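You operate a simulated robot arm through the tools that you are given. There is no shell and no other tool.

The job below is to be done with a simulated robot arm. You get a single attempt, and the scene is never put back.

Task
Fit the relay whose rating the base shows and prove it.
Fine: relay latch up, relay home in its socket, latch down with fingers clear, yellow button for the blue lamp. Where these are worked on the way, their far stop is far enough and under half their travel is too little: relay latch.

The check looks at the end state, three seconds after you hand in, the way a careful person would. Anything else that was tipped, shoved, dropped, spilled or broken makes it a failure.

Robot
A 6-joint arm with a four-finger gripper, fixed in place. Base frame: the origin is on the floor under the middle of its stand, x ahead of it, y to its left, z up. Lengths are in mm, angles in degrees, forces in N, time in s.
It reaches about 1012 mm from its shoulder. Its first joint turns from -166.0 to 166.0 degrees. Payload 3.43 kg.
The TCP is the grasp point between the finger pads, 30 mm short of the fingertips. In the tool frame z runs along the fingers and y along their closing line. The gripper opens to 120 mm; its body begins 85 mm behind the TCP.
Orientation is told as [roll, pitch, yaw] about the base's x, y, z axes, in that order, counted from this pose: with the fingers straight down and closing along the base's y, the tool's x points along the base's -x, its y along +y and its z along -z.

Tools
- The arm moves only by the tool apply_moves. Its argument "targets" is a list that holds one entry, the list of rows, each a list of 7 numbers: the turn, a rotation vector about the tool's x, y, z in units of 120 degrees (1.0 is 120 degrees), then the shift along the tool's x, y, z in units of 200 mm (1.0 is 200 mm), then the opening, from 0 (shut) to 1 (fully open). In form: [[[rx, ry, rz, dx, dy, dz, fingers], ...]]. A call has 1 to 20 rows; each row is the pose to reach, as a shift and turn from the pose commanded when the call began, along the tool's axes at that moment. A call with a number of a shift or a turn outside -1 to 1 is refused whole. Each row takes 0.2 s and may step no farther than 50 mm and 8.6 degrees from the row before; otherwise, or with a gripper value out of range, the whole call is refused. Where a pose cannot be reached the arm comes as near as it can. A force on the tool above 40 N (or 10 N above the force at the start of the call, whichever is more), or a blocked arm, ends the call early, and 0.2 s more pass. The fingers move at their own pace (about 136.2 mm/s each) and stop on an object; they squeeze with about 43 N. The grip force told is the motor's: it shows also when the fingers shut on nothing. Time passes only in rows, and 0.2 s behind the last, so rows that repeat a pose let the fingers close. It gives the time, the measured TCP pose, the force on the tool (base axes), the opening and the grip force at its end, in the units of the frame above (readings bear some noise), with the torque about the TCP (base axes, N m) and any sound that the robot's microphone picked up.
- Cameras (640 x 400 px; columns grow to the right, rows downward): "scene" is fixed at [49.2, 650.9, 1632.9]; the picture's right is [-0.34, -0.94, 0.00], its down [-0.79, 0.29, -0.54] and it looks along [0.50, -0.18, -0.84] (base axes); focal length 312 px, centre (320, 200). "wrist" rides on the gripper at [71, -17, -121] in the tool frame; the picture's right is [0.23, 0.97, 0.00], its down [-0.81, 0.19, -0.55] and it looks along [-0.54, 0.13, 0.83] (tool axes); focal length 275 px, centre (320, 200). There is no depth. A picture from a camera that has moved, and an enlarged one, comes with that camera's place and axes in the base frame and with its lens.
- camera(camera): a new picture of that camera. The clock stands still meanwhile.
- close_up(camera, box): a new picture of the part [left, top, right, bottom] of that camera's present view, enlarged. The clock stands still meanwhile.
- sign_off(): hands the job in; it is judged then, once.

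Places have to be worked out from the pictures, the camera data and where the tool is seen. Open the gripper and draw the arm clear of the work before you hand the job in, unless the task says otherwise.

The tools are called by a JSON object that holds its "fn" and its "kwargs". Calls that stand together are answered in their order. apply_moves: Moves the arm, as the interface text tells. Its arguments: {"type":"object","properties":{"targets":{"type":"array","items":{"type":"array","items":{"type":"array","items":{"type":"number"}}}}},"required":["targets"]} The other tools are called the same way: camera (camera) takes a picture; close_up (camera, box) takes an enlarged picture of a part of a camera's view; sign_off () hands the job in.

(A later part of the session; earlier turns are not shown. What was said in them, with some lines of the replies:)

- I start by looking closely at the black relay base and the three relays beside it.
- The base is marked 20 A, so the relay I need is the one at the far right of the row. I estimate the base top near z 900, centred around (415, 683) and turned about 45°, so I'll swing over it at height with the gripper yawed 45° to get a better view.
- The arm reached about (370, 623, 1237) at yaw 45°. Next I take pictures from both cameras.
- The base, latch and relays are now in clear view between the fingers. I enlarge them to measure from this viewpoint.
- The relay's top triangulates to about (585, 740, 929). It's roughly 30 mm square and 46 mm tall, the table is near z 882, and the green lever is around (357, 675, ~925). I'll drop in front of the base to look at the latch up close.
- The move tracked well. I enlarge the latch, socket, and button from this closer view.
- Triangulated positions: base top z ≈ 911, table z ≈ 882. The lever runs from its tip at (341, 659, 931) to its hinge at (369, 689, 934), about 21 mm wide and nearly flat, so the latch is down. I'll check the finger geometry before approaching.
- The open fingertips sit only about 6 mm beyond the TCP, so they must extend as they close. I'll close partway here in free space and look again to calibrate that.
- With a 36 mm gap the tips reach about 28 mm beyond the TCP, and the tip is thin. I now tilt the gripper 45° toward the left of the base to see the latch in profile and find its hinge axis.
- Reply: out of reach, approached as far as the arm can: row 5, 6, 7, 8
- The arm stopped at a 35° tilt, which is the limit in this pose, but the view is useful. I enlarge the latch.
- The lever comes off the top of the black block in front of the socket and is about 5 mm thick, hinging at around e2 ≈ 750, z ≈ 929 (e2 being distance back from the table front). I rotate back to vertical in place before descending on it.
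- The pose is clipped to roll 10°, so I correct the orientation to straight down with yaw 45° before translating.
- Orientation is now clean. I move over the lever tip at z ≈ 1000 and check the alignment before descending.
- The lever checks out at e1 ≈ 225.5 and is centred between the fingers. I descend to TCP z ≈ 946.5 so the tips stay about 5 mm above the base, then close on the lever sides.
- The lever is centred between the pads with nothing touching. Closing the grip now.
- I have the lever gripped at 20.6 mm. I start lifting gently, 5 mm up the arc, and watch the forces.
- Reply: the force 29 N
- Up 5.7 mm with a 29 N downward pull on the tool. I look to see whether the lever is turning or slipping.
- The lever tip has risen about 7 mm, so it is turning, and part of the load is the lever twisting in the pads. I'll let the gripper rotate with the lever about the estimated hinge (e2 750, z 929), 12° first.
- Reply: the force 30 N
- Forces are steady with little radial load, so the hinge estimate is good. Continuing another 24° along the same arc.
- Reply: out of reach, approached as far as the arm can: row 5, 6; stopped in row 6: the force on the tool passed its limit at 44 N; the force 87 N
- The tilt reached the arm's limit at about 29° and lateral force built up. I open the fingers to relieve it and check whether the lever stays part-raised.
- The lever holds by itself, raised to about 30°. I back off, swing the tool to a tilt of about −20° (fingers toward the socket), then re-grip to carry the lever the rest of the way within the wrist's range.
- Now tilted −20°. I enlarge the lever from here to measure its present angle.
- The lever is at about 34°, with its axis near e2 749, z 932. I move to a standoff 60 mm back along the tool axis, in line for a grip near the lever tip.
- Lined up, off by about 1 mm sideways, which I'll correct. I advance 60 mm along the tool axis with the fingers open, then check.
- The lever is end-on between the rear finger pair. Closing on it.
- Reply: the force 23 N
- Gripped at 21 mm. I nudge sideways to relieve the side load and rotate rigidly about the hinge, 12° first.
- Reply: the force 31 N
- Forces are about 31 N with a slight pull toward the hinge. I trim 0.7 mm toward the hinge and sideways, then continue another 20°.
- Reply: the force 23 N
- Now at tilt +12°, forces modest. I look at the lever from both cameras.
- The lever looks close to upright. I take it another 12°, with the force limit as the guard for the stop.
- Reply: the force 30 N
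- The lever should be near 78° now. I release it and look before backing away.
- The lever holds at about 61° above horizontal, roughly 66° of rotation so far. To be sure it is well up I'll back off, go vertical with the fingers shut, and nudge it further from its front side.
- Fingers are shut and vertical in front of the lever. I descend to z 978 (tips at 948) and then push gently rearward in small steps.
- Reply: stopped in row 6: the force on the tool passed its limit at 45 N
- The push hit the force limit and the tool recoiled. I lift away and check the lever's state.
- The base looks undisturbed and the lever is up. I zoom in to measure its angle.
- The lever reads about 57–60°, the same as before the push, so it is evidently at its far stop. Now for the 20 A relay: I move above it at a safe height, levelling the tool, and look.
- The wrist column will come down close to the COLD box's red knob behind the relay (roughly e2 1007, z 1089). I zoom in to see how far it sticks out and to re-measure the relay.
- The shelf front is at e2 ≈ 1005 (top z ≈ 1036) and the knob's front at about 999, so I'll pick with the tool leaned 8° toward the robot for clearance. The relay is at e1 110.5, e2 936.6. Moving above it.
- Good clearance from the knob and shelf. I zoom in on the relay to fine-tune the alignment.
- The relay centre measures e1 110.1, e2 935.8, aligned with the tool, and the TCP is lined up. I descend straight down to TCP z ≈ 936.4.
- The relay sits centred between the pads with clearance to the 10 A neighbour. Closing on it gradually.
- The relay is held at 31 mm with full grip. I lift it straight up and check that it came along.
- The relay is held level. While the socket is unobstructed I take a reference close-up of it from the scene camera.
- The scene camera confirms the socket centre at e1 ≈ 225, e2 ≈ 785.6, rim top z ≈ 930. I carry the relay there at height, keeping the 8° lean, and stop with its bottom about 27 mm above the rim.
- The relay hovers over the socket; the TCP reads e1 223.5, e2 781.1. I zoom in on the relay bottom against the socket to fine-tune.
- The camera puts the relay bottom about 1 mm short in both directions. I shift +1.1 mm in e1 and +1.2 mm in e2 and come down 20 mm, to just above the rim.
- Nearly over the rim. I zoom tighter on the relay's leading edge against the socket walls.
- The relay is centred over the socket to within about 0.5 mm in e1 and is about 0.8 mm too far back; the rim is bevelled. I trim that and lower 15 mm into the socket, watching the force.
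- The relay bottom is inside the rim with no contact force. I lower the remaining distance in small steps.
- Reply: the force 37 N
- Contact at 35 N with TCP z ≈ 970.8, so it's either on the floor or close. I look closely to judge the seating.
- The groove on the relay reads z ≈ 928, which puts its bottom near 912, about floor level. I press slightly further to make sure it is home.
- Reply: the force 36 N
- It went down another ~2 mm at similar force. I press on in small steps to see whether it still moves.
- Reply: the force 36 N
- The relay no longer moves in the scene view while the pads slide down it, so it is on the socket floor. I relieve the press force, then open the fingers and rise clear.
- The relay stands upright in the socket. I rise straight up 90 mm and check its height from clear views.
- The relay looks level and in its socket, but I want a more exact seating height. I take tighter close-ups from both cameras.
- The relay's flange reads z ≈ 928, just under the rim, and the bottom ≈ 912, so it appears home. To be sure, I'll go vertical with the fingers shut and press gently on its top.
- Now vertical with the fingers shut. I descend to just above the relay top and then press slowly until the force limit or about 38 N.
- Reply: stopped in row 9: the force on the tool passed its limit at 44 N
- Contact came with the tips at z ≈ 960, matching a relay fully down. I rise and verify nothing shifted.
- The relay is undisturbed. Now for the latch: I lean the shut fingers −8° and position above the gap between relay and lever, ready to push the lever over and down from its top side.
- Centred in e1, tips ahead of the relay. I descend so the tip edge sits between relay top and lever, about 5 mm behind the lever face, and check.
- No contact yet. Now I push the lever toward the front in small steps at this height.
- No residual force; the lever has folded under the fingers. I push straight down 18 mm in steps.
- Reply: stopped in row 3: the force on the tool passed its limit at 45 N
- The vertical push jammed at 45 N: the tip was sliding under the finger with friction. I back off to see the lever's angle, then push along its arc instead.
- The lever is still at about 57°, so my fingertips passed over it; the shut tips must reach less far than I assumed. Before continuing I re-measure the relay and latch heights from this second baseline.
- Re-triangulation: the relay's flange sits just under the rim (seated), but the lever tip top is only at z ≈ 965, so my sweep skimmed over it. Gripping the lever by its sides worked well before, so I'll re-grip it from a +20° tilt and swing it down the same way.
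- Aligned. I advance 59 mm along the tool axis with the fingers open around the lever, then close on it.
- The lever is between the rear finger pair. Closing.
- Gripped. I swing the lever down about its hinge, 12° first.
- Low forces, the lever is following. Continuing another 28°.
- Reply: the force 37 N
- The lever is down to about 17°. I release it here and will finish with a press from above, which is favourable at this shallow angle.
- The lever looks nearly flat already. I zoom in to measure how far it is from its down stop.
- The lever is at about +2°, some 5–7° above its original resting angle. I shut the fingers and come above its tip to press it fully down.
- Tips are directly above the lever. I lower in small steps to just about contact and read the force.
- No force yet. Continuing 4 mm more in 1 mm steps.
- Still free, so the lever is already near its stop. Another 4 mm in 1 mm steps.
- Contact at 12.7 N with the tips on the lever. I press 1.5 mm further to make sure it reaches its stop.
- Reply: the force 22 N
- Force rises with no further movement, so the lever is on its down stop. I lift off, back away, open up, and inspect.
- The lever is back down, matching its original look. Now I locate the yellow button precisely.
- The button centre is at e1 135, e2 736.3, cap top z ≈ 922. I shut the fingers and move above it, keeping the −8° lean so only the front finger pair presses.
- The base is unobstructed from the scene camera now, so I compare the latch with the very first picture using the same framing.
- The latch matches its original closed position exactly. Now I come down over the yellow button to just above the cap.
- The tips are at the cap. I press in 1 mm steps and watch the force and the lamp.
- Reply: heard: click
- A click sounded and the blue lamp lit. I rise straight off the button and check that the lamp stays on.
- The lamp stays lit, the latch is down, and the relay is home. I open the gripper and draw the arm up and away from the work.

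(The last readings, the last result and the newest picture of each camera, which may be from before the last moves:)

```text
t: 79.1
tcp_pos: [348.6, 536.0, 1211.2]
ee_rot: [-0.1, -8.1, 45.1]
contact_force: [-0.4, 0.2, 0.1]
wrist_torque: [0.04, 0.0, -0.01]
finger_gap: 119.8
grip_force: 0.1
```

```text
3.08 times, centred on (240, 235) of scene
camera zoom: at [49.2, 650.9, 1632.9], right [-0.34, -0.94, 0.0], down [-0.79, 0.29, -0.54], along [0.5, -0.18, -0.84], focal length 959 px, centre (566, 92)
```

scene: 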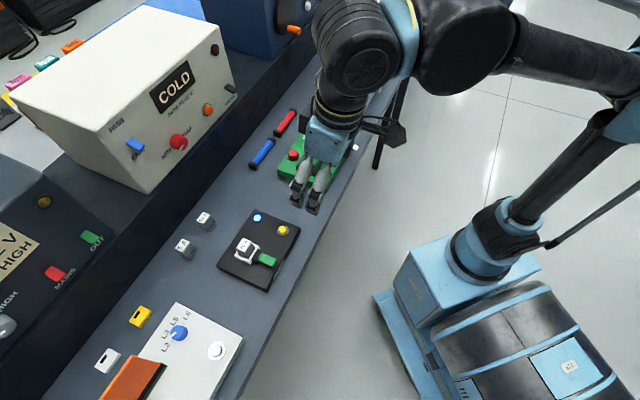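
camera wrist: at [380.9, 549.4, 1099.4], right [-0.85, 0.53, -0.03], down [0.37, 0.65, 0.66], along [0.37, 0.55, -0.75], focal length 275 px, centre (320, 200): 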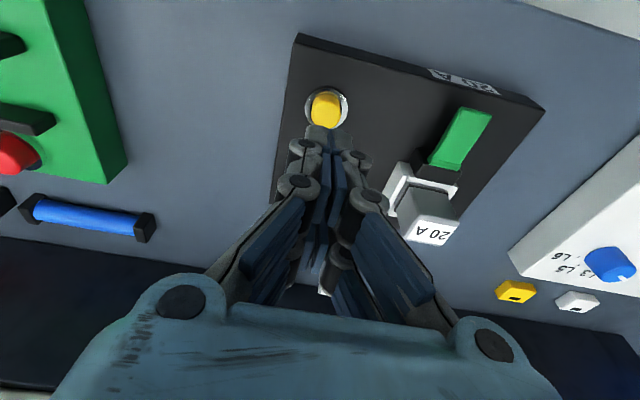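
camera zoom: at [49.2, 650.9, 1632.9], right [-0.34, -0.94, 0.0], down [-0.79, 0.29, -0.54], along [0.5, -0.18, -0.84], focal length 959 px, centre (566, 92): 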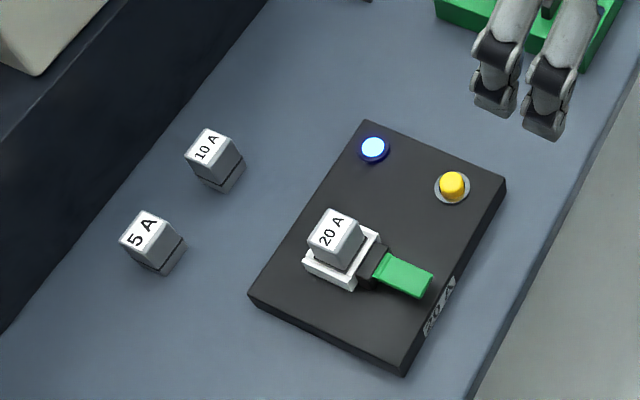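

The 20 A relay is in its socket, the latch is down, the blue lamp is lit, and the other relays and the base haven't moved. The gripper is open and clear of the work, so I hand the job in.

{"fn": "sign_off", "kwargs": {}}

```text
The job is handed in.
```

The base is marked 20 A. The 20 A relay is in its socket, the latch is closed over it, and the blue lamp is lit.

- **Latch up:** I raised the green lever about 60° from its resting position. It would not go further under a firm push, so I took that as its far stop.
- **Relay home:** I set the 20 A relay in the socket and pressed on its top with about 44 N, and it did not move. Its seating height, worked out from the pictures, matches the socket floor to within 2–3 mm.
- **Latch down:** I released the relay before closing the latch. The last stretch was a press from above until the lever stopped moving, and it now matches its position in the first picture.
- **Proof:** Pressing the yellow button gave a click and lit the blue lamp, which stayed on after I let go.

During the latch work the arm stopped four times on its force limit and recoiled slightly. In the final pictures the base and the 10 A and 5 A relays are where they started. The gripper is open and drawn clear, and the job has been handed in.
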